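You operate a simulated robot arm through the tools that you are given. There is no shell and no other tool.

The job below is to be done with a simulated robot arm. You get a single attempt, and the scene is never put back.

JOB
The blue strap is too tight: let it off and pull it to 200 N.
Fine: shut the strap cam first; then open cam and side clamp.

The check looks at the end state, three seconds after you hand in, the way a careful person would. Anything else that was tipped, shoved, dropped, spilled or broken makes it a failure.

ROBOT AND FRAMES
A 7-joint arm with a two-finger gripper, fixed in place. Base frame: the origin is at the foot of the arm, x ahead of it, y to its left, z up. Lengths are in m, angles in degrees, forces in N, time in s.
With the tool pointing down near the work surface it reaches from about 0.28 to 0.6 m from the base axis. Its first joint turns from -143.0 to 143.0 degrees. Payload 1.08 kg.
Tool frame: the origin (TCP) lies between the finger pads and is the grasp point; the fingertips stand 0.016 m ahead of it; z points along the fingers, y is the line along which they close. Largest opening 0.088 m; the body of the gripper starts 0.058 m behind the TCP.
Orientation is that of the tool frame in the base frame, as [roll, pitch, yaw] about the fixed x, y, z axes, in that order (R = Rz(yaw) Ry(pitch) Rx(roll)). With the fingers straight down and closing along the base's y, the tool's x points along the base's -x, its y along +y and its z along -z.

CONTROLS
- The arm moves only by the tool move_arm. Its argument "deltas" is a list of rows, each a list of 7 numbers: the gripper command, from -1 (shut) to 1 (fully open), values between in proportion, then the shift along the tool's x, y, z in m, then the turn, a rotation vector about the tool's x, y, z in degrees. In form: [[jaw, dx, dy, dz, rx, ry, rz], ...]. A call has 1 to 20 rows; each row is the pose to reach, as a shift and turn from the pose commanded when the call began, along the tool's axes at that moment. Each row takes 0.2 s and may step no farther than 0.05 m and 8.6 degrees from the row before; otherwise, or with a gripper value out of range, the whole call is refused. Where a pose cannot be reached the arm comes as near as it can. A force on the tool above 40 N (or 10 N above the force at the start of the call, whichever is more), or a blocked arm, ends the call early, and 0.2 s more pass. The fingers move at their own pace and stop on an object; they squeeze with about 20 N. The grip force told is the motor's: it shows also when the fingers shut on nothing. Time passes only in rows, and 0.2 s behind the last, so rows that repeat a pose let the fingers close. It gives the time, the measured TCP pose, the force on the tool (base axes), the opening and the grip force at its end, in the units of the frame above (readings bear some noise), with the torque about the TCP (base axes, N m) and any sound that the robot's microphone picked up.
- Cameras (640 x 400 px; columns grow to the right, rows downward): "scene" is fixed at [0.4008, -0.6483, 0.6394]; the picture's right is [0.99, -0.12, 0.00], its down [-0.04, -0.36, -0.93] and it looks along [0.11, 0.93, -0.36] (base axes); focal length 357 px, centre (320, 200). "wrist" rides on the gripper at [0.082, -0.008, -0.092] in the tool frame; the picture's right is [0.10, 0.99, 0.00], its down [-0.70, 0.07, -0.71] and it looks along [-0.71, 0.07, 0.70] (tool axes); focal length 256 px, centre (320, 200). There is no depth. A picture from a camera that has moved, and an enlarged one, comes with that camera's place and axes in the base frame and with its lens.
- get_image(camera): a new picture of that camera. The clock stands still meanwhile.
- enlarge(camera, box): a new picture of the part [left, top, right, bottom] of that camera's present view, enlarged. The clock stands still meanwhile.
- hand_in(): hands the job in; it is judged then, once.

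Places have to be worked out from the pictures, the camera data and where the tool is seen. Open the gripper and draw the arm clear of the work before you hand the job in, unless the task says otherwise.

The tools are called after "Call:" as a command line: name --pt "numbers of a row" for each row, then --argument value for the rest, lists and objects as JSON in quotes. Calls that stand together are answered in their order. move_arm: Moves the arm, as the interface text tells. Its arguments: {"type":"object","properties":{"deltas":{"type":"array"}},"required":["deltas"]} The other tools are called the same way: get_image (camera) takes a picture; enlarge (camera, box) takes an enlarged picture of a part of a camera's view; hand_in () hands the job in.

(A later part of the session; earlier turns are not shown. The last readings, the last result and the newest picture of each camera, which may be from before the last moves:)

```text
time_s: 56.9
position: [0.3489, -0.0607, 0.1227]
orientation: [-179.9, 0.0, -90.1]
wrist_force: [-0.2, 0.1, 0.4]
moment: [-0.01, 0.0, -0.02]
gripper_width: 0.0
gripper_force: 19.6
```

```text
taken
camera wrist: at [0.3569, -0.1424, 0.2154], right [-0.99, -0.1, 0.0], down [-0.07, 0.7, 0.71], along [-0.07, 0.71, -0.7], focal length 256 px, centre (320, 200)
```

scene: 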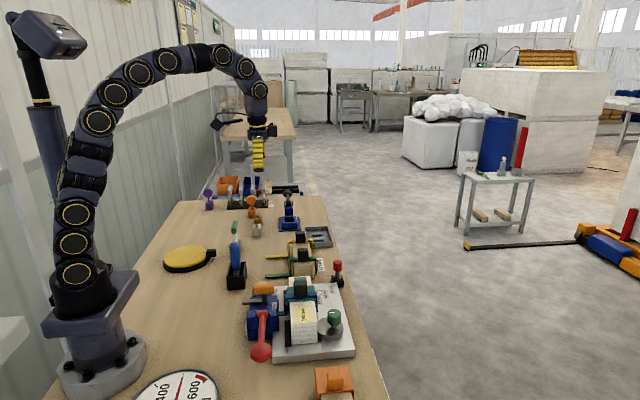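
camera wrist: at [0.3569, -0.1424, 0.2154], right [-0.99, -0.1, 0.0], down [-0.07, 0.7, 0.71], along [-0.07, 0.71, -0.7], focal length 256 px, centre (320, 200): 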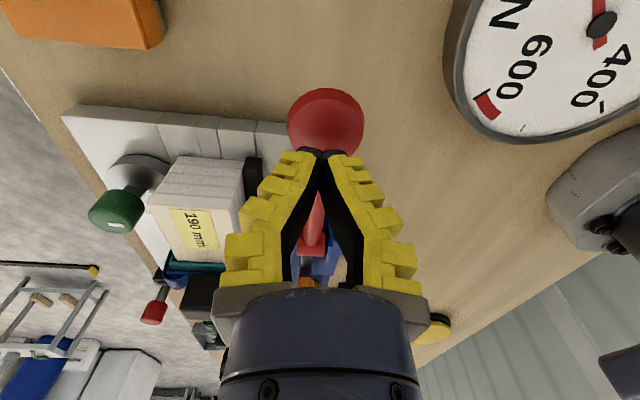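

I shift 3.5 mm to -x to be centred on the knob and make a full press to the stop.

Call:
move_arm --pt "-1 0 0.0035 0.01 0 0 0" --pt "-1 0 0.0035 0.02 0 0 0" --pt "-1 -0.0005 0.0035 0.028 0 0 0" --pt "-1 -0.001 0.0035 0.036 0 0 0" --pt "-1 -0.002 0.0035 0.044 0 0 0" --pt "-1 -0.003 0.0035 0.05 0 0 0" --pt "-1 -0.003 0.0035 0.053 0 0 0"

Call:
enlarge --camera "scene" --box '[100, 320, 300, 400]'

Call:
enlarge --camera "scene" --box '[285, 265, 345, 315]'

Call:
get_image --camera "wrist"

```text
time_s: 58.4
position: [0.3422, -0.0591, 0.0732]
orientation: [-179.9, -0.2, -89.9]
wrist_force: [-4.7, 2.1, 23.4]
moment: [0.14, -0.08, 0.23]
gripper_width: 0.0061
gripper_force: 22.1
stopped in row 7: the force on the tool passed its limit at 51 N (the readings are from after the stop); the commanded pose is now the measured one
```

```text
3.20 times, centred on (200, 360) of scene
camera zoom: at [0.4008, -0.6483, 0.6394], right [0.99, -0.12, 0.0], down [-0.04, -0.36, -0.93], along [0.11, 0.93, -0.36], focal length 1141 px, centre (704, -312)
```

zoom: 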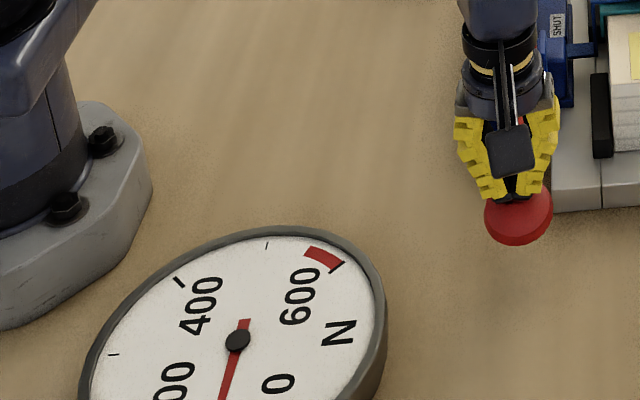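

```text
8.00 times, centred on (315, 290) of scene
camera zoom: at [0.4008, -0.6483, 0.6394], right [0.99, -0.12, 0.0], down [-0.04, -0.36, -0.93], along [0.11, 0.93, -0.36], focal length 2854 px, centre (360, -520)
```

zoom: 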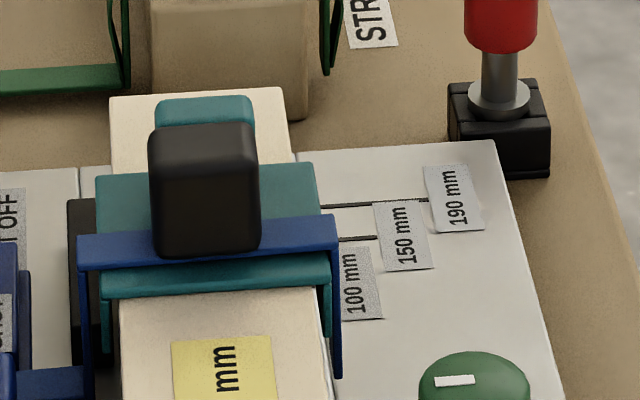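

```text
taken
camera wrist: at [0.3512, -0.1397, 0.1669], right [-0.99, -0.1, 0.0], down [-0.08, 0.7, 0.71], along [-0.07, 0.7, -0.71], focal length 256 px, centre (320, 200)
```

wrist: 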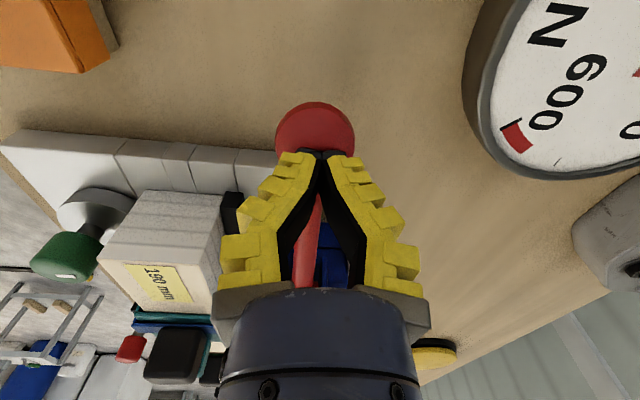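

The strap is now taut and the gauge has moved to roughly 95–100 N. I release the lever and read the gauge more exactly.

Call:
move_arm --pt "-1 0 0 -0.01 0 0 0" --pt "-1 0 0 -0.03 0 0 0" --pt "-1 0 0 -0.05 0 0 0"

Call:
enlarge --camera "scene" --box '[100, 320, 300, 400]'

Call:
get_image --camera "wrist"

Call:
enlarge --camera "wrist" --box '[420, 0, 640, 160]'

```text
time_s: 59.2
position: [0.3426, -0.0596, 0.1233]
orientation: [-180.0, -0.1, -89.9]
wrist_force: [-0.1, 0.4, 0.3]
moment: [-0.01, 0.05, 0.02]
gripper_width: 0.0001
gripper_force: 22.1
```

```text
3.20 times, centred on (200, 360) of scene
camera zoom: at [0.4008, -0.6483, 0.6394], right [0.99, -0.12, 0.0], down [-0.04, -0.36, -0.93], along [0.11, 0.93, -0.36], focal length 1141 px, centre (704, -312)
```

zoom: 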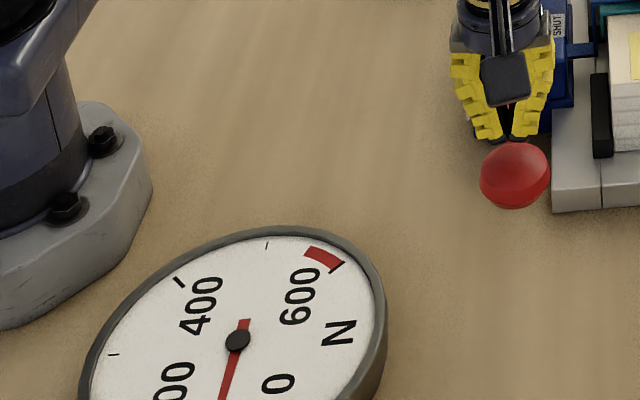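

```text
taken
camera wrist: at [0.3519, -0.1399, 0.2161], right [-0.99, -0.1, 0.0], down [-0.07, 0.7, 0.71], along [-0.07, 0.7, -0.71], focal length 256 px, centre (320, 200)
```

wrist: 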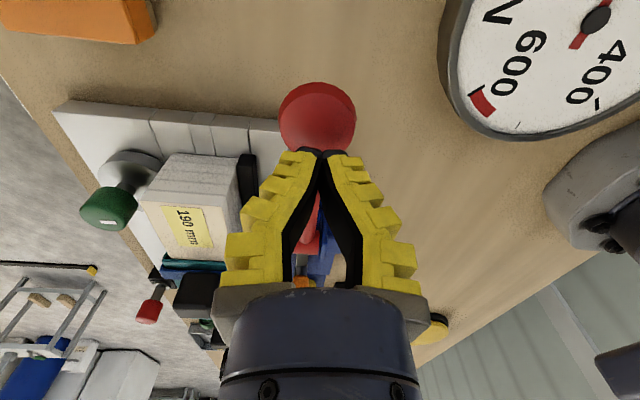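

```text
2.50 times, centred on (530, 80) of wrist
camera zoom: at [0.3519, -0.1399, 0.2161], right [-0.99, -0.1, 0.0], down [-0.07, 0.7, 0.71], along [-0.07, 0.7, -0.71], focal length 640 px, centre (-205, 500)
```

zoom: 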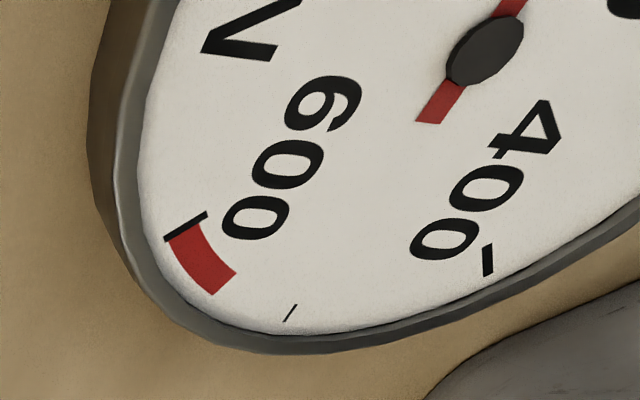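

The tension holds at about 100 N after release. I press again slowly, checking the gauge partway through the stroke so as not to overshoot.

Call:
move_arm --pt "-1 0 -0.002 0.01 0 0 0" --pt "-1 0 -0.002 0.02 0 0 0" --pt "-1 0 -0.002 0.026 0 0 0" --pt "-1 -0.0005 -0.002 0.032 0 0 0"

Call:
enlarge --camera "scene" --box '[100, 320, 300, 400]'

```text
time_s: 60.2
position: [0.3439, -0.0589, 0.0921]
orientation: [-179.8, -0.2, -90.0]
wrist_force: [-1.8, -0.9, 3.7]
moment: [0.01, 0.01, -0.01]
gripper_width: 0.0057
gripper_force: 22.6
```

```text
3.20 times, centred on (200, 360) of scene
camera zoom: at [0.4008, -0.6483, 0.6394], right [0.99, -0.12, 0.0], down [-0.04, -0.36, -0.93], along [0.11, 0.93, -0.36], focal length 1141 px, centre (704, -312)
```

zoom: 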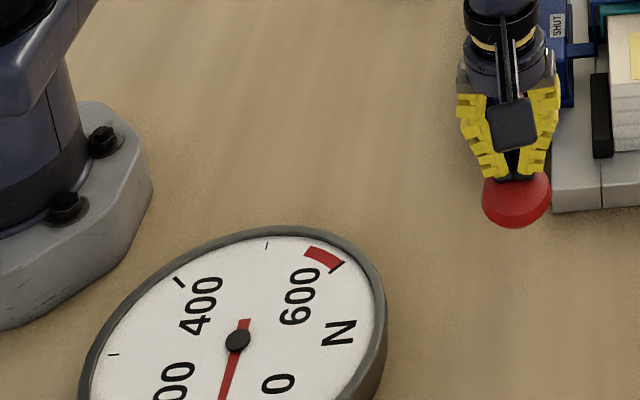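

Gauge unchanged at this depth. I press further in steps of about 6 mm.

Call:
move_arm --pt "-1 -0.0005 0 0.003 0 0 0" --pt "-1 -0.001 0 0.006 0 0 0" --pt "-1 -0.0015 0 0.008 0 0 0"

Call:
enlarge --camera "scene" --box '[100, 320, 300, 400]'

```text
time_s: 61.0
position: [0.3438, -0.0568, 0.084]
orientation: [-179.6, 0.0, -89.9]
wrist_force: [1.1, 0.8, 4.7]
moment: [0.03, -0.01, 0.02]
gripper_width: 0.0063
gripper_force: 22.5
```

```text
3.20 times, centred on (200, 360) of scene
camera zoom: at [0.4008, -0.6483, 0.6394], right [0.99, -0.12, 0.0], down [-0.04, -0.36, -0.93], along [0.11, 0.93, -0.36], focal length 1141 px, centre (704, -312)
```

zoom: 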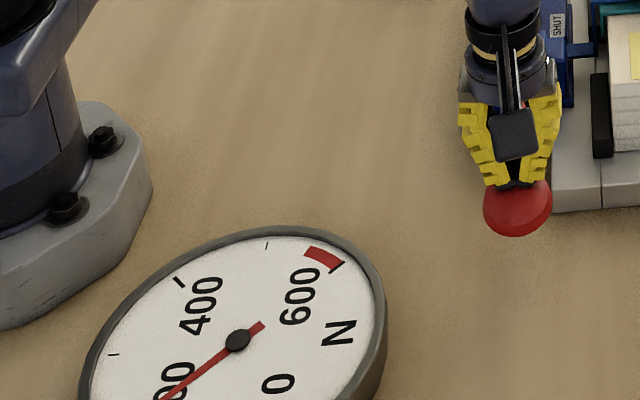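

The gauge jumped to about 200 N – one notch of about 100 N per stroke. I stop here, retract straight up and verify the reading.

Call:
move_arm --pt "-1 0 0 -0.015 0 0 0" --pt "-1 0 0 -0.05 0 0 0" --pt "-1 0 0 -0.09 0 0 0" --pt "-1 0.04 0 -0.12 0 0 0" --pt "-1 0.08 0 -0.13 0 0 0"

Call:
get_image --camera "wrist"

Call:
enlarge --camera "wrist" --box '[380, 0, 600, 140]'

Call:
enlarge --camera "scene" --box '[100, 320, 300, 400]'

```text
time_s: 62.2
position: [0.3429, -0.1371, 0.2121]
orientation: [-179.9, -0.1, -90.0]
wrist_force: [-0.9, -0.3, 0.0]
moment: [0.06, 0.03, 0.02]
gripper_width: 0.0004
gripper_force: 21.7
```

```text
taken
camera wrist: at [0.3525, -0.2171, 0.3049], right [-0.99, -0.1, 0.0], down [-0.07, 0.7, 0.71], along [-0.07, 0.7, -0.71], focal length 256 px, centre (320, 200)
```

wrist: 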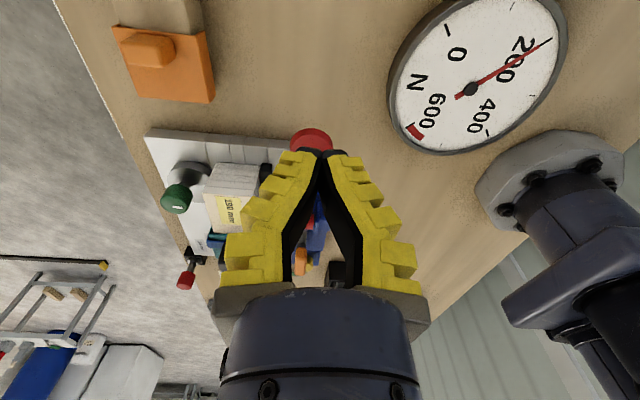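

```text
2.86 times, centred on (490, 70) of wrist
camera zoom: at [0.3525, -0.2171, 0.3049], right [-0.99, -0.1, 0.0], down [-0.07, 0.7, 0.71], along [-0.07, 0.7, -0.71], focal length 731 px, centre (-166, 571)
```

zoom: 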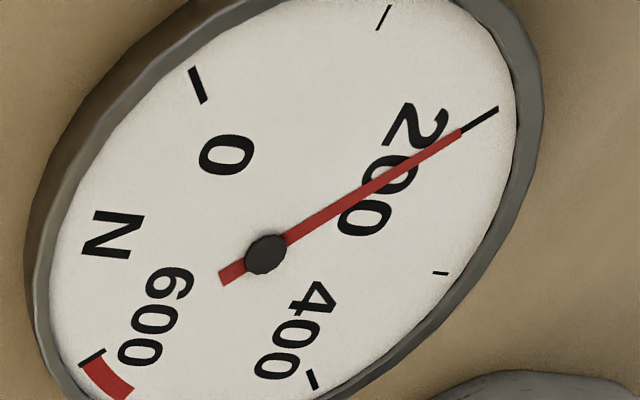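

```text
3.20 times, centred on (200, 360) of scene
camera zoom: at [0.4008, -0.6483, 0.6394], right [0.99, -0.12, 0.0], down [-0.04, -0.36, -0.93], along [0.11, 0.93, -0.36], focal length 1141 px, centre (704, -312)
```

zoom: 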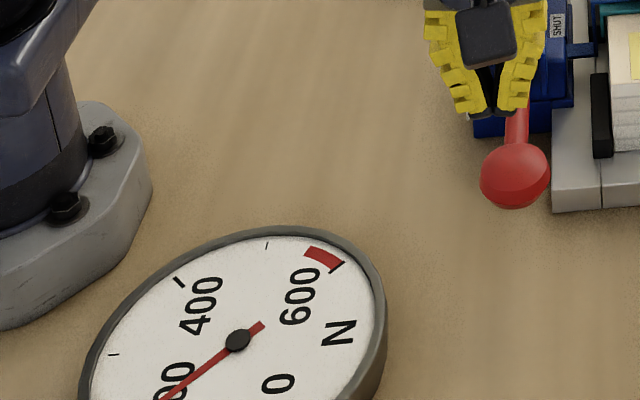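

The needle points exactly at 200 N. Now I reopen the cam: I move high over to the orange T-handle (bar now along y) with fingers half open.

Call:
move_arm --pt "-1 -0.035 0 0 0 0 0" --pt "-1 -0.07 -0.001 0 0 0 0" --pt "-1 -0.11 -0.002 0 0 0 0" --pt "-1 -0.15 -0.003 0 0 0 0" --pt "-1 -0.19 -0.004 0 0 0 0" --pt "0 -0.23 -0.0045 0 0 0 0" --pt "0 -0.265 -0.0045 0.01 0 0 0" --pt "0 -0.283 -0.0045 0.05 0 0 0" --pt "0 -0.283 -0.0045 0.06 0 0 0"

Call:
get_image --camera "wrist"

Call:
enlarge --camera "wrist" --box '[220, 20, 420, 200]'

Call:
enlarge --camera "scene" --box '[100, 320, 300, 400]'

```text
time_s: 64.2
position: [0.3486, 0.147, 0.1517]
orientation: [-179.7, 0.0, -90.0]
wrist_force: [-0.3, 0.3, -0.3]
moment: [-0.02, 0.0, -0.03]
gripper_width: 0.0489
gripper_force: 3.6
```

```text
taken
camera wrist: at [0.3575, 0.0664, 0.2452], right [-0.99, -0.1, 0.0], down [-0.08, 0.7, 0.71], along [-0.07, 0.7, -0.71], focal length 256 px, centre (320, 200)
```

wrist: 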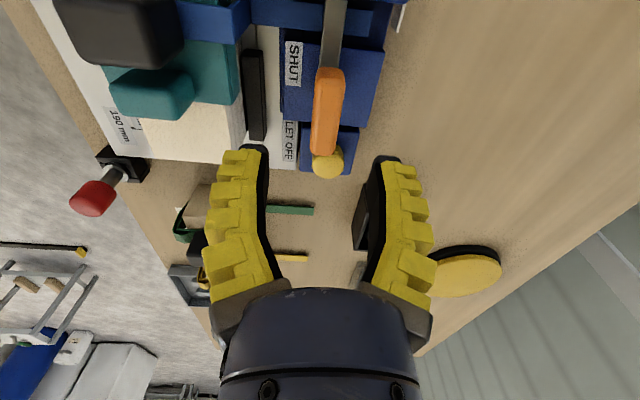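

```text
2.22 times, centred on (320, 110) of wrist
camera zoom: at [0.3575, 0.0664, 0.2452], right [-0.99, -0.1, 0.0], down [-0.08, 0.7, 0.71], along [-0.07, 0.7, -0.71], focal length 569 px, centre (320, 400)
```

zoom: 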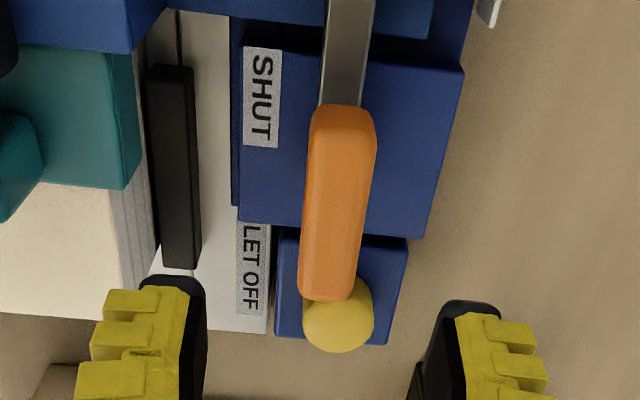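

```text
3.20 times, centred on (200, 360) of scene
camera zoom: at [0.4008, -0.6483, 0.6394], right [0.99, -0.12, 0.0], down [-0.04, -0.36, -0.93], along [0.11, 0.93, -0.36], focal length 1141 px, centre (704, -312)
```

zoom: 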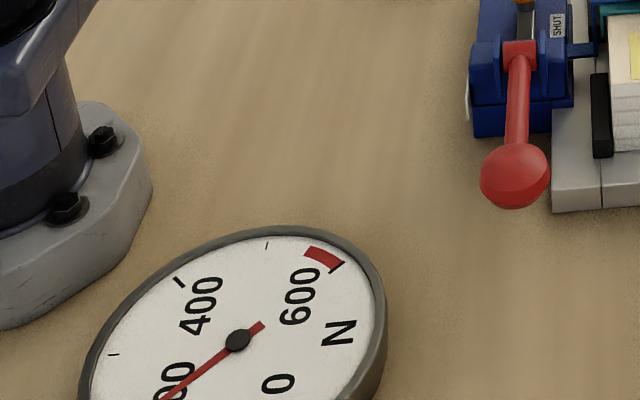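

The bar is centred about 4.5 mm to -x of the tool. I correct, descend to z ≈ 0.083 and close on it.

Call:
move_arm --pt "0 0.0012 0.0045 0.02 0 0 0" --pt "0 0.0012 0.0045 0.045 0 0 0" --pt "0 0.0012 0.0045 0.068 0 0 0" --pt "-0.4 0.0012 0.0045 0.068 0 0 0" --pt "-1 0.0012 0.0045 0.068 0 0 0" --pt "-1 0.0012 0.0045 0.068 0 0 0"

Call:
enlarge --camera "wrist" --box '[220, 20, 420, 200]'

```text
time_s: 65.6
position: [0.3443, 0.1448, 0.0859]
orientation: [-179.6, 0.1, -90.0]
wrist_force: [7.6, -3.9, 16.6]
moment: [-0.03, -0.11, -0.02]
gripper_width: 0.009
gripper_force: 22.3
```

```text
2.22 times, centred on (320, 110) of wrist
camera zoom: at [0.3532, 0.0634, 0.1787], right [-0.99, -0.1, -0.01], down [-0.08, 0.7, 0.71], along [-0.07, 0.71, -0.71], focal length 569 px, centre (320, 400)
```

zoom: 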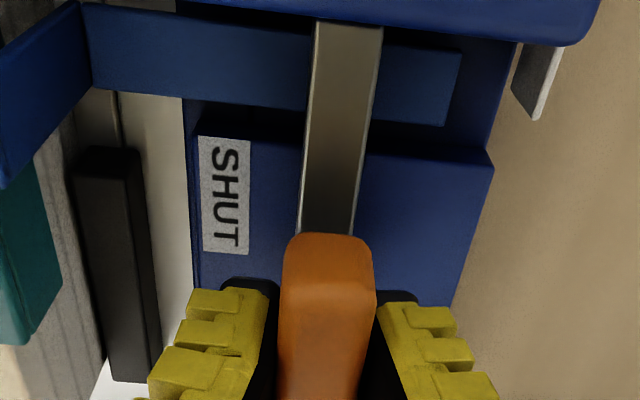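

Gripped. I turn the handle back clockwise (seen from above) in small steps, watching the side forces.

Call:
move_arm --pt "-1 0 0 0 0 0 6" --pt "-1 0 0 0 0 0 12" --pt "-1 0 0 0 0 0 18"

```text
time_s: 66.4
position: [0.3448, 0.1447, 0.0848]
orientation: [-179.7, 0.1, -108.2]
wrist_force: [6.5, 4.5, 15.3]
moment: [0.0, -0.05, 0.03]
gripper_width: 0.0083
gripper_force: 21.9
```

Forces are low; I continue turning.

Call:
move_arm --pt "-1 0 0 0 0 0 6" --pt "-1 0 0 0 0 0 12" --pt "-1 0 0 0 0 0 18" --pt "-1 0 0 0 0 0 24"

Call:
enlarge --camera "scene" --box '[100, 320, 300, 400]'

Call:
enlarge --camera "wrist" --box '[220, 20, 420, 200]'

```text
time_s: 67.4
position: [0.3448, 0.1446, 0.0848]
orientation: [-179.8, 0.1, -132.1]
wrist_force: [8.6, 6.9, 8.8]
moment: [0.19, -0.16, 0.03]
gripper_width: 0.0064
gripper_force: 21.8
```

```text
3.20 times, centred on (200, 360) of scene
camera zoom: at [0.4008, -0.6483, 0.6394], right [0.99, -0.12, 0.0], down [-0.04, -0.36, -0.93], along [0.11, 0.93, -0.36], focal length 1141 px, centre (704, -312)
```

zoom: 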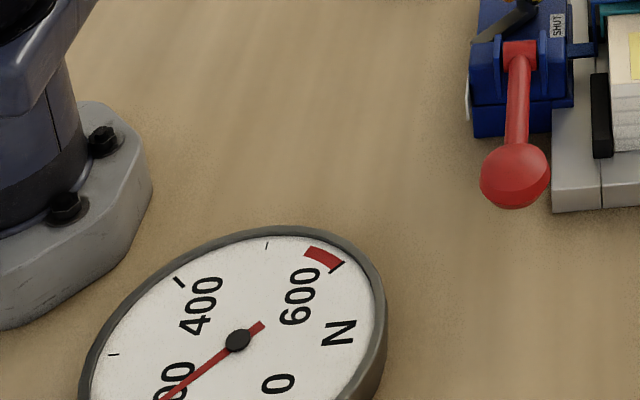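

```text
2.22 times, centred on (320, 110) of wrist
camera zoom: at [0.296, 0.0791, 0.1775], right [-0.81, 0.59, 0.0], down [0.41, 0.57, 0.71], along [0.42, 0.57, -0.7], focal length 569 px, centre (320, 400)
```

zoom: 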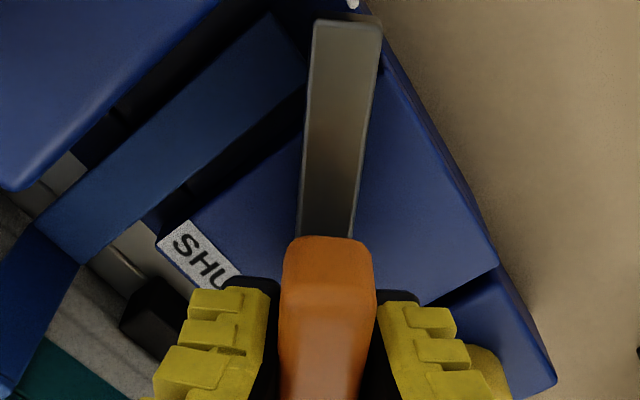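

The gauge still shows 200 N with the cam half open. I continue to the fully open position.

Call:
move_arm --pt "-1 0 0 0 0 0 6" --pt "-1 0 0 0 0 0 12" --pt "-1 0 0 0 0 0 18" --pt "-1 0 0 0 0 0 24"

Call:
move_arm --pt "-1 0 0 0 0 0 6" --pt "-1 0 0 0 0 0 12" --pt "-1 0 0 0 0 0 18" --pt "-1 0 0 0 0 0 23.5"

Call:
enlarge --camera "scene" --box '[100, 320, 300, 400]'

Call:
enlarge --camera "wrist" --box '[220, 20, 420, 200]'

```text
time_s: 68.4
position: [0.3442, 0.1458, 0.0841]
orientation: [-179.9, 0.0, -156.1]
wrist_force: [1.7, -2.7, 14.9]
moment: [-0.01, -0.13, 0.01]
gripper_width: 0.0072
gripper_force: 22.2
```

```text
time_s: 69.4
position: [0.3436, 0.1444, 0.0847]
orientation: [-180.0, 0.2, -179.7]
wrist_force: [0.2, 9.5, 4.9]
moment: [0.23, 0.02, 0.0]
gripper_width: 0.0061
gripper_force: 22.4
```

```text
3.20 times, centred on (200, 360) of scene
camera zoom: at [0.4008, -0.6483, 0.6394], right [0.99, -0.12, 0.0], down [-0.04, -0.36, -0.93], along [0.11, 0.93, -0.36], focal length 1141 px, centre (704, -312)
```

zoom: 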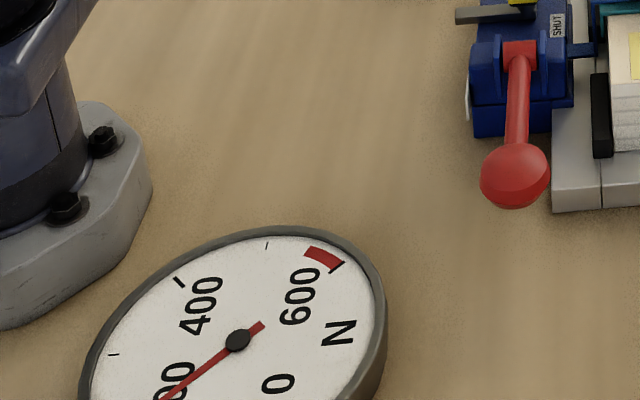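

```text
2.22 times, centred on (320, 110) of wrist
camera zoom: at [0.2628, 0.1369, 0.1775], right [-0.11, 0.99, 0.0], down [0.7, 0.08, 0.71], along [0.71, 0.08, -0.7], focal length 569 px, centre (320, 400)
```

zoom: 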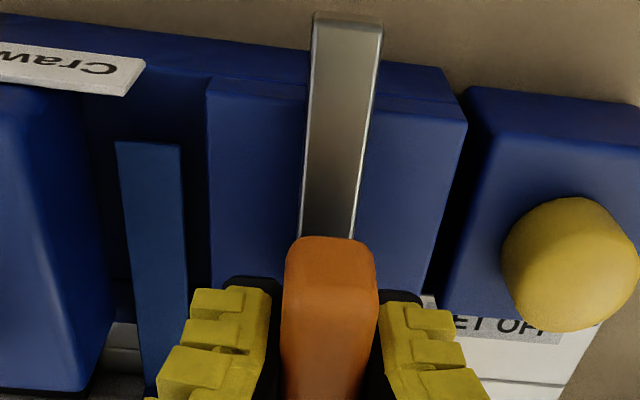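

Gauge still 200 N and the cam arm points back to -x as at the start. I nudge a few degrees more to be sure it's at its open stop.

Call:
move_arm --pt "-1 0 0 0 0 0 3" --pt "-1 0 0 0 0 0 5"

Call:
enlarge --camera "wrist" --box '[220, 20, 420, 200]'

```text
time_s: 70.0
position: [0.344, 0.1448, 0.0859]
orientation: [-180.0, 0.2, 175.5]
wrist_force: [-3.1, 13.4, 6.7]
moment: [0.12, -0.02, 0.39]
gripper_width: 0.0061
gripper_force: 22.2
```

```text
2.22 times, centred on (320, 110) of wrist
camera zoom: at [0.2624, 0.1438, 0.1771], right [-0.02, 1.0, 0.0], down [0.7, 0.02, 0.71], along [0.71, 0.02, -0.7], focal length 569 px, centre (320, 400)
```

zoom: 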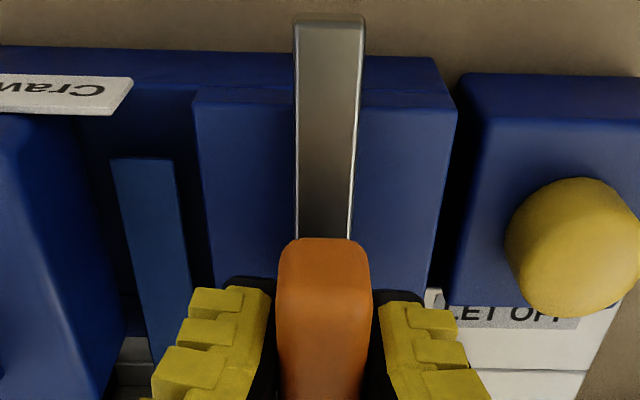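

Torque shows it is at the open stop; gauge unchanged. I open the fingers straight away, rise, and move toward the green side-clamp knob for a look.

Call:
move_arm --pt "0 0 0 0 0 0 5" --pt "0 0 0 0 0 0 5" --pt "0 0 0 -0.03 0 0 5" --pt "0 0 0 -0.07 0 0 4" --pt "0 0 0 -0.11 0 0 0" --pt "0 0 0 -0.14 0 0 -4.5"

Call:
enlarge --camera "scene" --box '[220, 255, 380, 375]'

Call:
get_image --camera "wrist"

```text
time_s: 71.4
position: [0.3414, 0.1431, 0.2251]
orientation: [-179.9, 0.2, -179.9]
wrist_force: [0.0, 0.4, 0.1]
moment: [-0.02, 0.0, -0.01]
gripper_width: 0.0489
gripper_force: 3.1
```

```text
3.33 times, centred on (300, 315) of scene
camera zoom: at [0.4008, -0.6483, 0.6394], right [0.99, -0.12, 0.0], down [-0.04, -0.36, -0.93], along [0.11, 0.93, -0.36], focal length 1189 px, centre (387, -183)
```

zoom: 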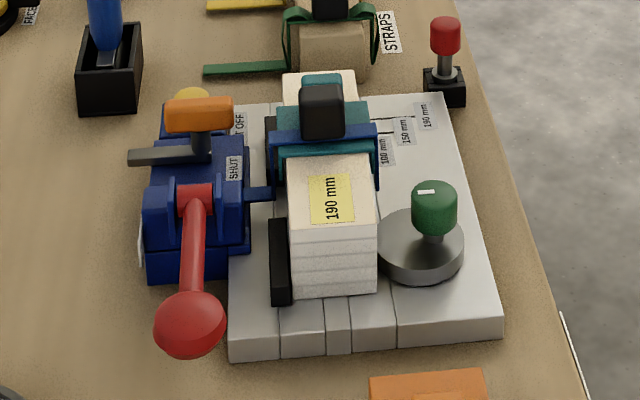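

```text
taken
camera wrist: at [0.2605, 0.1368, 0.3171], right [-0.1, 0.99, 0.0], down [0.7, 0.07, 0.71], along [0.71, 0.07, -0.7], focal length 256 px, centre (320, 200)
```

wrist: 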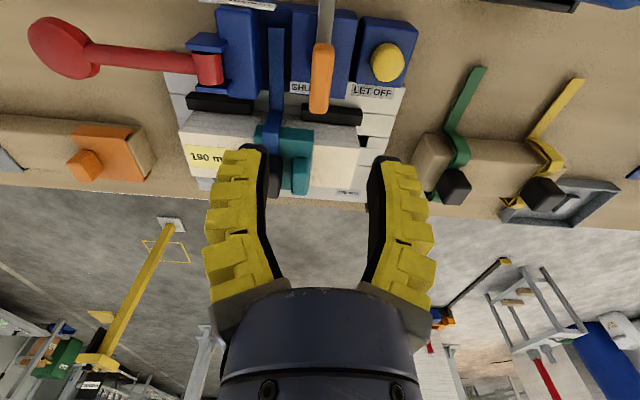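

The cam is back to open, strap taut. I fly over the pack (tips at z ≈ 0.2) to above the green knob, about (0.51, 0.04).

Call:
move_arm --pt "0 -0.03 -0.017 -0.005 0 0 0" --pt "0 -0.06 -0.035 -0.005 0 0 0" --pt "0 -0.09 -0.052 -0.005 0 0 0" --pt "0 -0.12 -0.07 -0.005 0 0 0" --pt "0 -0.15 -0.09 -0.005 0 0 0" --pt "0 -0.17 -0.103 -0.005 0 0 0" --pt "0 -0.17 -0.103 -0.005 0 0 0"

Call:
get_image --camera "wrist"

Call:
enlarge --camera "wrist" --box '[220, 0, 460, 170]'

```text
time_s: 73.0
position: [0.5145, 0.0414, 0.2307]
orientation: [-179.9, 0.2, -179.9]
wrist_force: [0.6, -0.1, 0.2]
moment: [0.01, 0.0, 0.03]
gripper_width: 0.0486
gripper_force: 3.0
```

```text
taken
camera wrist: at [0.4328, 0.0336, 0.3218], right [-0.1, 0.99, 0.0], down [0.7, 0.07, 0.71], along [0.71, 0.07, -0.7], focal length 256 px, centre (320, 200)
```

wrist: 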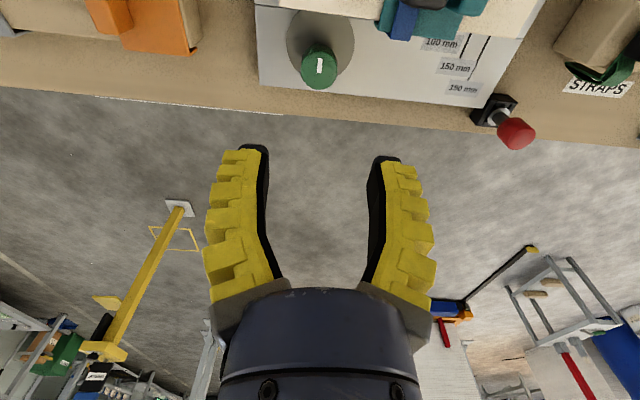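

```text
2.35 times, centred on (340, 85) of wrist
camera zoom: at [0.4328, 0.0336, 0.3218], right [-0.1, 0.99, 0.0], down [0.7, 0.07, 0.71], along [0.71, 0.07, -0.7], focal length 602 px, centre (273, 471)
```

zoom: 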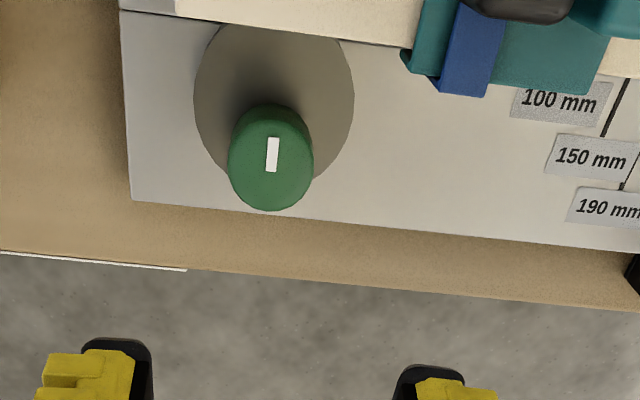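

The knob axis is about (0.517, 0.041), its top near z ≈ 0.067; its white mark and the eccentric lobe both point to -x at the pack (clamped). I descend above it with half-open fingers closing along y.

Call:
move_arm --pt "0 -0.0023 0 0.04 0 0 0" --pt "0 -0.0023 0 0.08 0 0 0" --pt "0 -0.0023 0 0.115 0 0 0" --pt "0 -0.0023 0 0.13 0 0 0"

Call:
get_image --camera "wrist"

Call:
enlarge --camera "scene" --box '[270, 260, 390, 350]'

```text
time_s: 74.0
position: [0.5161, 0.0407, 0.1001]
orientation: [-179.9, 0.1, -179.9]
wrist_force: [-0.3, 1.0, -0.8]
moment: [0.0, 0.02, 0.01]
gripper_width: 0.0485
gripper_force: 3.1
```

```text
taken
camera wrist: at [0.4356, 0.0335, 0.1928], right [-0.1, 0.99, 0.0], down [0.7, 0.07, 0.71], along [0.71, 0.07, -0.7], focal length 256 px, centre (320, 200)
```

wrist: 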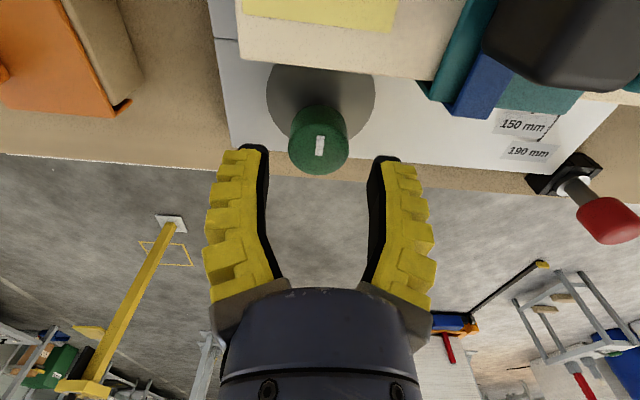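

```text
4.44 times, centred on (330, 305) of scene
camera zoom: at [0.4008, -0.6483, 0.6394], right [0.99, -0.12, 0.0], down [-0.04, -0.36, -0.93], along [0.11, 0.93, -0.36], focal length 1585 px, centre (276, -267)
```

zoom: 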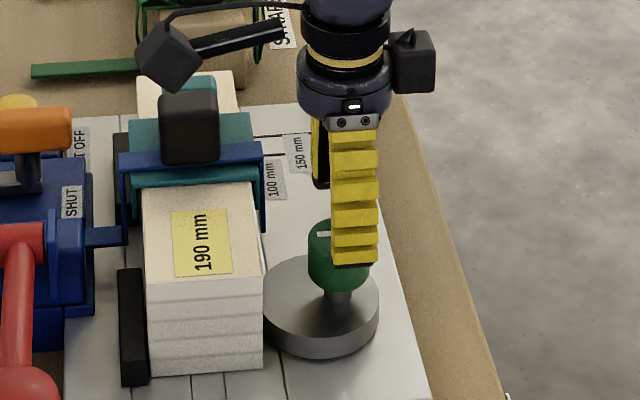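

Both cameras put the knob within 2 mm of the tool axis. I descend to TCP z ≈ 0.058 and close on the knob.

Call:
move_arm --pt "0 0 0 0.015 0 0 0" --pt "0 0 0 0.03 0 0 0" --pt "0 0 0 0.041 0 0 0" --pt "-0.3 0 0 0.041 0 0 0" --pt "-1 0 0 0.041 0 0 0" --pt "-1 0 0 0.041 0 0 0"

Call:
get_image --camera "wrist"

Call:
enlarge --camera "scene" --box '[270, 260, 390, 350]'

```text
time_s: 75.4
position: [0.5176, 0.0399, 0.0602]
orientation: [-179.8, 0.1, -180.0]
wrist_force: [-2.9, -16.3, 4.2]
moment: [-0.08, 0.39, 0.05]
gripper_width: 0.0295
gripper_force: 21.3
```

```text
taken
camera wrist: at [0.4364, 0.0329, 0.1522], right [-0.1, 0.99, 0.0], down [0.7, 0.07, 0.71], along [0.71, 0.07, -0.7], focal length 256 px, centre (320, 200)
```

wrist: 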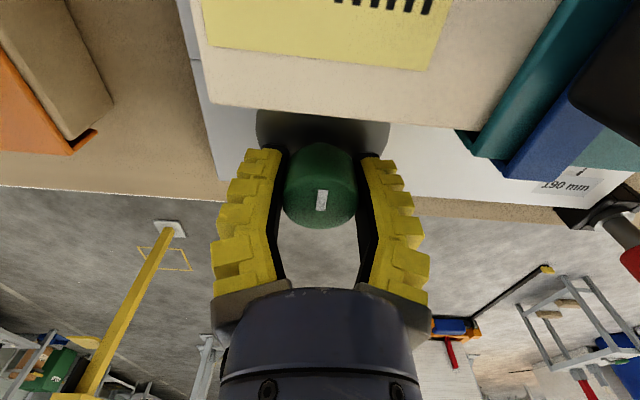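

```text
4.44 times, centred on (330, 305) of scene
camera zoom: at [0.4008, -0.6483, 0.6394], right [0.99, -0.12, 0.0], down [-0.04, -0.36, -0.93], along [0.11, 0.93, -0.36], focal length 1585 px, centre (276, -267)
```

zoom: 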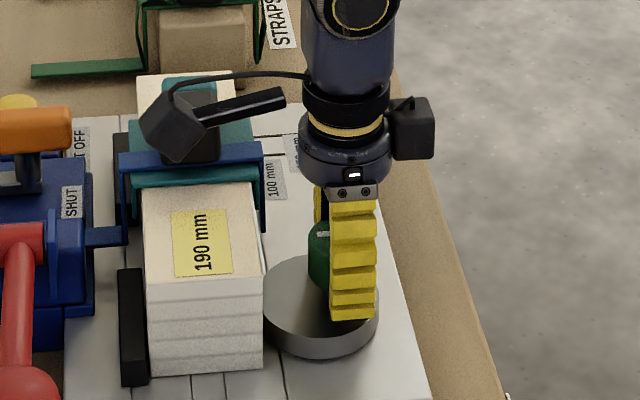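

The knob is gripped. I relieve the small side load and try a few degrees counter-clockwise (camera swings away from the pack), watching the torque.

Call:
move_arm --pt "-1 0 -0.0008 0 0 0 0" --pt "-1 0 -0.0008 0 0 0 -4" --pt "-1 0 -0.0008 0 0 0 -8"

Call:
get_image --camera "wrist"

```text
time_s: 76.2
position: [0.5158, 0.0394, 0.0605]
orientation: [-179.9, -0.1, -171.9]
wrist_force: [-12.7, -14.8, 7.7]
moment: [-0.14, 0.06, -0.25]
gripper_width: 0.0274
gripper_force: 21.6
```

```text
taken
camera wrist: at [0.4367, 0.0215, 0.1528], right [-0.24, 0.97, 0.0], down [0.68, 0.17, 0.71], along [0.69, 0.17, -0.71], focal length 256 px, centre (320, 200)
```

wrist: 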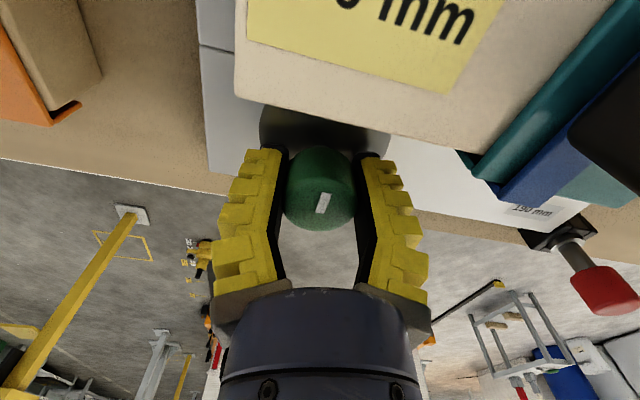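

The knob did not follow (torque rising), so this way is a stop. I turn back and test the clockwise direction gently.

Call:
move_arm --pt "-1 0 0 0 0 0 6" --pt "-1 0 0 0 0 0 12" --pt "-1 0 0 0 0 0 18"

Call:
get_image --camera "wrist"

Call:
enlarge --camera "scene" --box '[270, 260, 390, 350]'

```text
time_s: 77.0
position: [0.5165, 0.0392, 0.0593]
orientation: [-179.8, 0.1, 169.9]
wrist_force: [-10.7, -22.7, 2.4]
moment: [-0.15, 0.12, 0.03]
gripper_width: 0.0277
gripper_force: 22.7
```

```text
taken
camera wrist: at [0.4345, 0.0472, 0.1525], right [0.07, 1.0, 0.0], down [0.7, -0.05, 0.71], along [0.71, -0.05, -0.7], focal length 256 px, centre (320, 200)
```

wrist: 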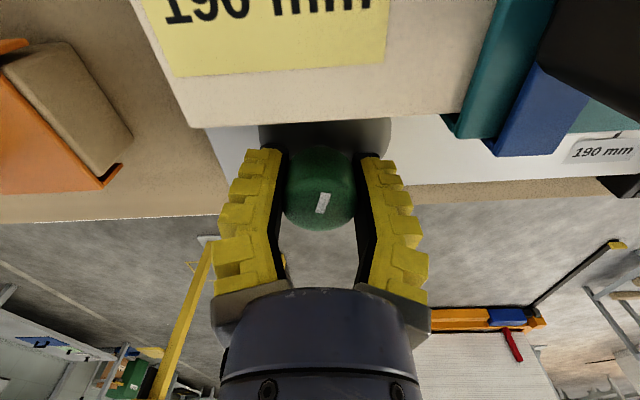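

```text
4.44 times, centred on (330, 305) of scene
camera zoom: at [0.4008, -0.6483, 0.6394], right [0.99, -0.12, 0.0], down [-0.04, -0.36, -0.93], along [0.11, 0.93, -0.36], focal length 1585 px, centre (276, -267)
```

zoom: 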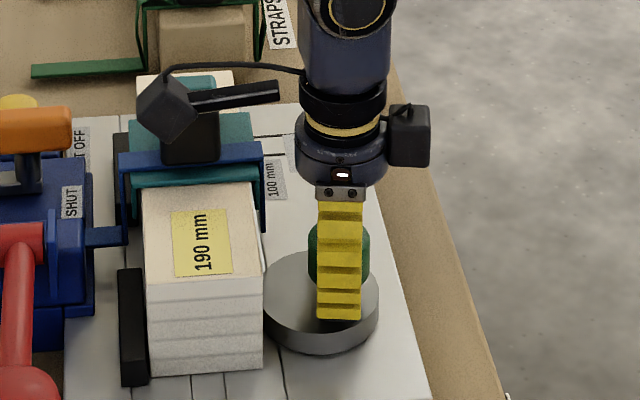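

Clockwise the knob turns freely with the gripper (it has turned about 10°). To keep the camera clear of the black block I let go, rise, re-orient the tool 60° the other way, and grip again.

Call:
move_arm --pt "0 0 -0.001 0 0 0 0" --pt "0 0 -0.001 0 0 0 0" --pt "0 0 -0.001 -0.03 0 0 0" --pt "0 0 -0.001 -0.06 0 0 0" --pt "0 0 -0.001 -0.06 0 0 -8" --pt "0 0 -0.001 -0.06 0 0 -16" --pt "0 0 -0.001 -0.06 0 0 -24" --pt "0 0 -0.001 -0.06 0 0 -32" --pt "0 0 -0.001 -0.06 0 0 -40" --pt "0 0 -0.001 -0.06 0 0 -48" --pt "0 0 -0.001 -0.06 0 0 -56"

Call:
get_image --camera "wrist"

Call:
enlarge --camera "scene" --box '[270, 260, 390, 350]'

```text
time_s: 79.4
position: [0.5158, 0.0401, 0.1204]
orientation: [-179.7, 0.2, -133.9]
wrist_force: [-0.9, -0.4, -0.2]
moment: [0.0, 0.01, -0.04]
gripper_width: 0.0487
gripper_force: 3.6
```

```text
taken
camera wrist: at [0.466, -0.0238, 0.2122], right [-0.79, 0.61, 0.0], down [0.43, 0.56, 0.71], along [0.44, 0.56, -0.7], focal length 256 px, centre (320, 200)
```

wrist: 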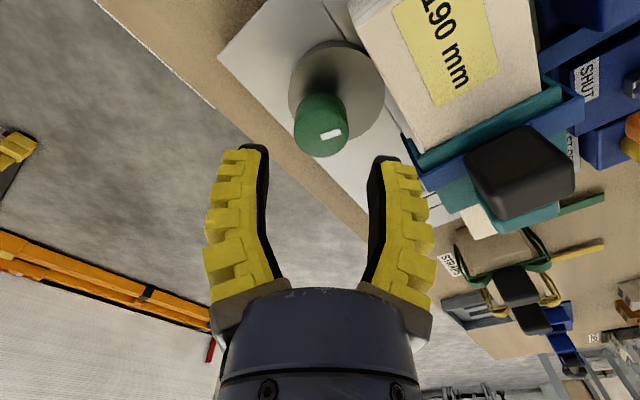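

```text
4.44 times, centred on (330, 305) of scene
camera zoom: at [0.4008, -0.6483, 0.6394], right [0.99, -0.12, 0.0], down [-0.04, -0.36, -0.93], along [0.11, 0.93, -0.36], focal length 1585 px, centre (276, -267)
```

zoom: 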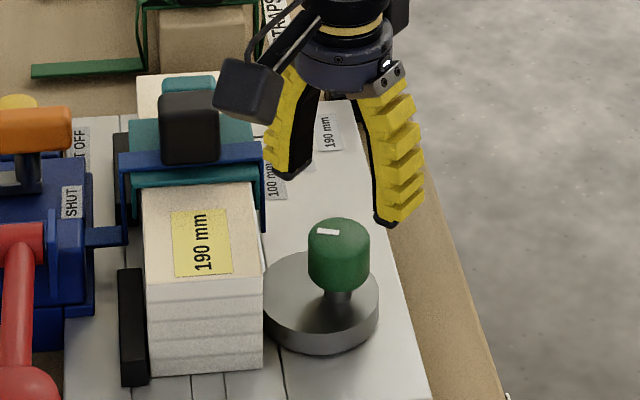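

The tool axis is aligned with the knob. I narrow the fingers slightly, descend and grip, then turn clockwise.

Call:
move_arm --pt "-0.1 0 0 0.02 0 0 0" --pt "-0.1 0 0 0.04 0 0 0" --pt "-0.1 0 0 0.06 0 0 0" --pt "-0.5 0 0 0.06 0 0 0" --pt "-1 0 0 0.06 0 0 0" --pt "-1 0 0 0.06 0 0 0"

Call:
get_image --camera "wrist"

Call:
enlarge --camera "scene" --box '[270, 260, 390, 350]'

```text
time_s: 80.8
position: [0.5152, 0.0405, 0.0585]
orientation: [-179.8, -0.1, -134.0]
wrist_force: [-3.2, -2.4, 3.8]
moment: [-0.1, 0.11, 0.0]
gripper_width: 0.0303
gripper_force: 22.2
```

```text
taken
camera wrist: at [0.4653, -0.0234, 0.1507], right [-0.79, 0.62, 0.0], down [0.43, 0.56, 0.71], along [0.44, 0.56, -0.7], focal length 256 px, centre (320, 200)
```

wrist: 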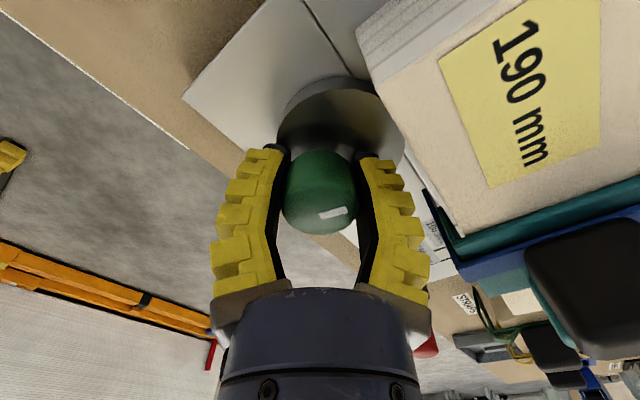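

```text
4.44 times, centred on (330, 305) of scene
camera zoom: at [0.4008, -0.6483, 0.6394], right [0.99, -0.12, 0.0], down [-0.04, -0.36, -0.93], along [0.11, 0.93, -0.36], focal length 1585 px, centre (276, -267)
```

zoom: 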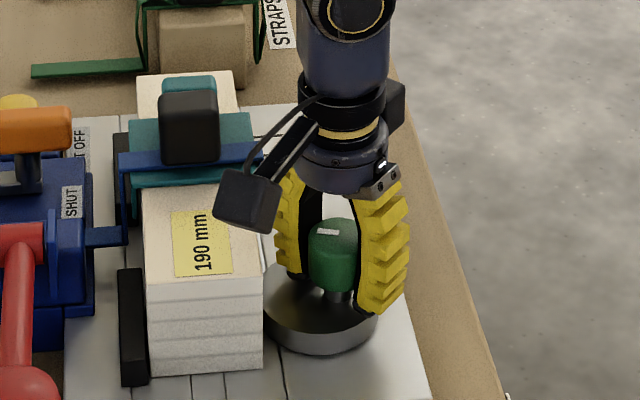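

Well centred. I turn clockwise in steps, monitoring torque.

Call:
move_arm --pt "-1 0 0 0 0 0 7" --pt "-1 0 0 0 0 0 14" --pt "-1 0 0 0 0 0 21"

Call:
get_image --camera "wrist"

```text
time_s: 81.6
position: [0.5161, 0.039, 0.0571]
orientation: [-179.9, 0.1, -155.0]
wrist_force: [-4.9, -3.9, 0.7]
moment: [-0.06, 0.15, -0.02]
gripper_width: 0.0301
gripper_force: 21.5
```

```text
taken
camera wrist: at [0.4455, -0.0009, 0.1507], right [-0.51, 0.86, 0.0], down [0.6, 0.36, 0.71], along [0.61, 0.36, -0.7], focal length 256 px, centre (320, 200)
```

wrist: 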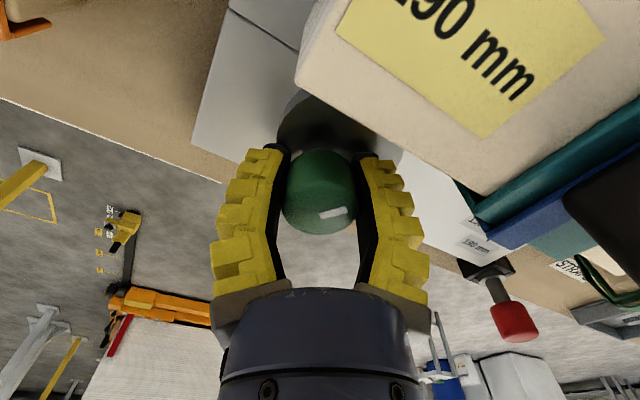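

The knob follows with low torque. I continue turning.

Call:
move_arm --pt "-1 0 0 0 0 0 7" --pt "-1 0 0 0 0 0 14" --pt "-1 0 0 0 0 0 21" --pt "-1 0 0 0 0 0 28"

Call:
get_image --camera "wrist"

Call:
enlarge --camera "scene" --box '[270, 260, 390, 350]'

```text
time_s: 82.6
position: [0.5152, 0.0395, 0.0582]
orientation: [-179.9, 0.1, 176.9]
wrist_force: [-2.8, -3.9, -7.6]
moment: [0.11, 0.24, -0.03]
gripper_width: 0.0287
gripper_force: 22.4
```

```text
taken
camera wrist: at [0.4341, 0.037, 0.1512], right [-0.05, 1.0, 0.0], down [0.7, 0.04, 0.71], along [0.71, 0.03, -0.7], focal length 256 px, centre (320, 200)
```

wrist: 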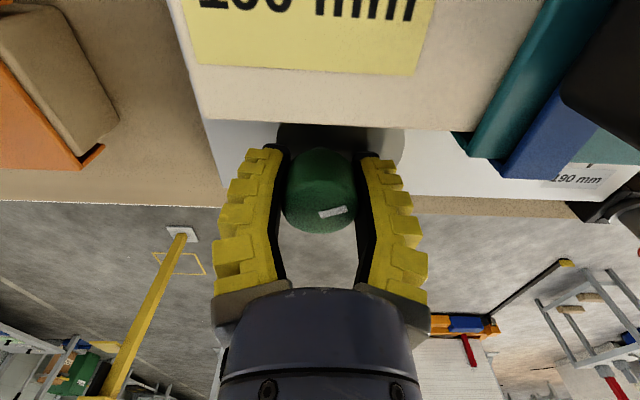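

```text
4.44 times, centred on (330, 305) of scene
camera zoom: at [0.4008, -0.6483, 0.6394], right [0.99, -0.12, 0.0], down [-0.04, -0.36, -0.93], along [0.11, 0.93, -0.36], focal length 1585 px, centre (276, -267)
```

zoom: 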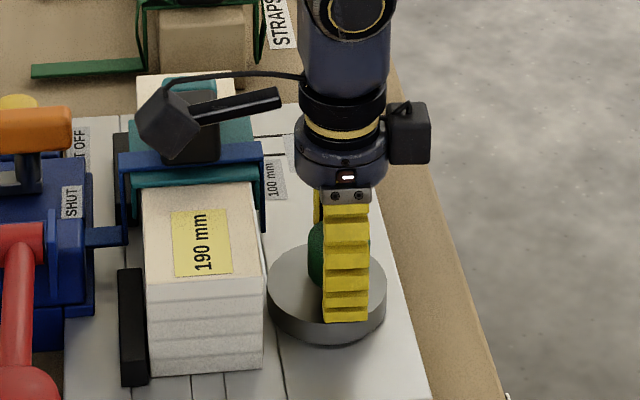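

The eccentric is moving away from the pack. I turn 12° more, then check, keeping the camera clear of the black block.

Call:
move_arm --pt "-1 0 0 0 0 0 6" --pt "-1 0 0 0 0 0 12"

Call:
get_image --camera "wrist"

Call:
enlarge --camera "scene" --box '[270, 260, 390, 350]'

```text
time_s: 83.2
position: [0.5156, 0.0404, 0.0585]
orientation: [180.0, 0.0, 165.0]
wrist_force: [-3.1, -2.7, -10.7]
moment: [0.04, 0.2, 0.03]
gripper_width: 0.0283
gripper_force: 22.1
```

```text
taken
camera wrist: at [0.4349, 0.054, 0.1513], right [0.16, 0.99, 0.0], down [0.69, -0.11, 0.71], along [0.7, -0.11, -0.7], focal length 256 px, centre (320, 200)
```

wrist: 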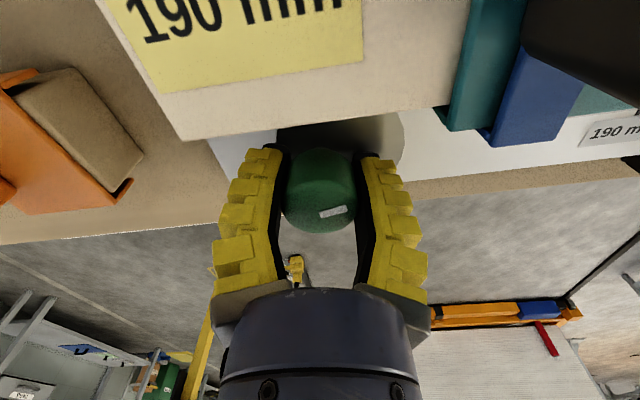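

```text
4.44 times, centred on (330, 305) of scene
camera zoom: at [0.4008, -0.6483, 0.6394], right [0.99, -0.12, 0.0], down [-0.04, -0.36, -0.93], along [0.11, 0.93, -0.36], focal length 1585 px, centre (276, -267)
```

zoom: 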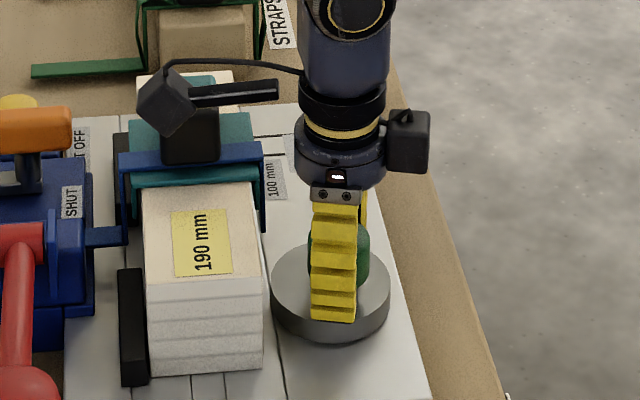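

Turned about 70° in all and still free. I re-grip once more: open, rise, rotate the tool back 60°, and check.

Call:
move_arm --pt "-0.1 0 0 0 0 0 0" --pt "-0.1 0 0 0 0 0 0" --pt "-0.1 0 0 -0.03 0 0 0" --pt "-0.1 0 0 -0.06 0 0 0" --pt "-0.1 0 0 -0.06 0 0 -8" --pt "-0.1 0 0 -0.06 0 0 -16" --pt "-0.1 0 0 -0.06 0 0 -24" --pt "-0.1 0 0 -0.06 0 0 -32" --pt "-0.1 0 0 -0.06 0 0 -40" --pt "-0.1 0 0 -0.06 0 0 -48" --pt "-0.1 0 0 -0.06 0 0 -56" --pt "-0.1 0 0 -0.06 0 0 -60"

Call:
get_image --camera "wrist"

Call:
enlarge --camera "scene" --box '[270, 260, 390, 350]'

```text
time_s: 85.8
position: [0.5166, 0.0391, 0.1193]
orientation: [-179.8, 0.0, -134.8]
wrist_force: [0.5, -0.2, 0.5]
moment: [-0.01, -0.01, -0.03]
gripper_width: 0.0444
gripper_force: 3.8
```

```text
taken
camera wrist: at [0.465, -0.0233, 0.213], right [-0.78, 0.63, 0.0], down [0.44, 0.55, 0.71], along [0.45, 0.55, -0.7], focal length 256 px, centre (320, 200)
```

wrist: 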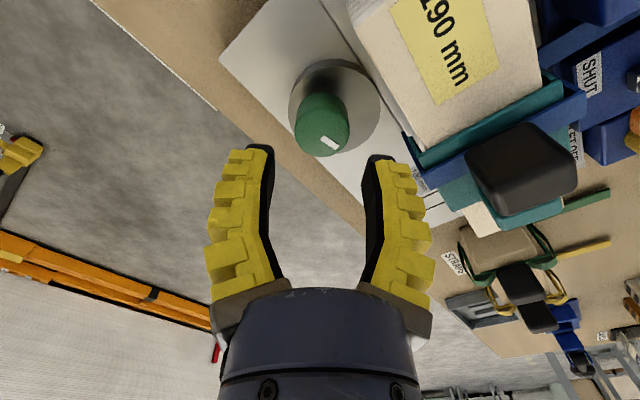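

```text
4.44 times, centred on (330, 305) of scene
camera zoom: at [0.4008, -0.6483, 0.6394], right [0.99, -0.12, 0.0], down [-0.04, -0.36, -0.93], along [0.11, 0.93, -0.36], focal length 1585 px, centre (276, -267)
```

zoom: 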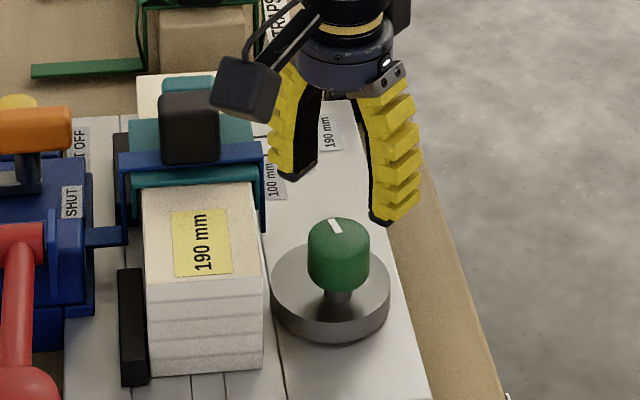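

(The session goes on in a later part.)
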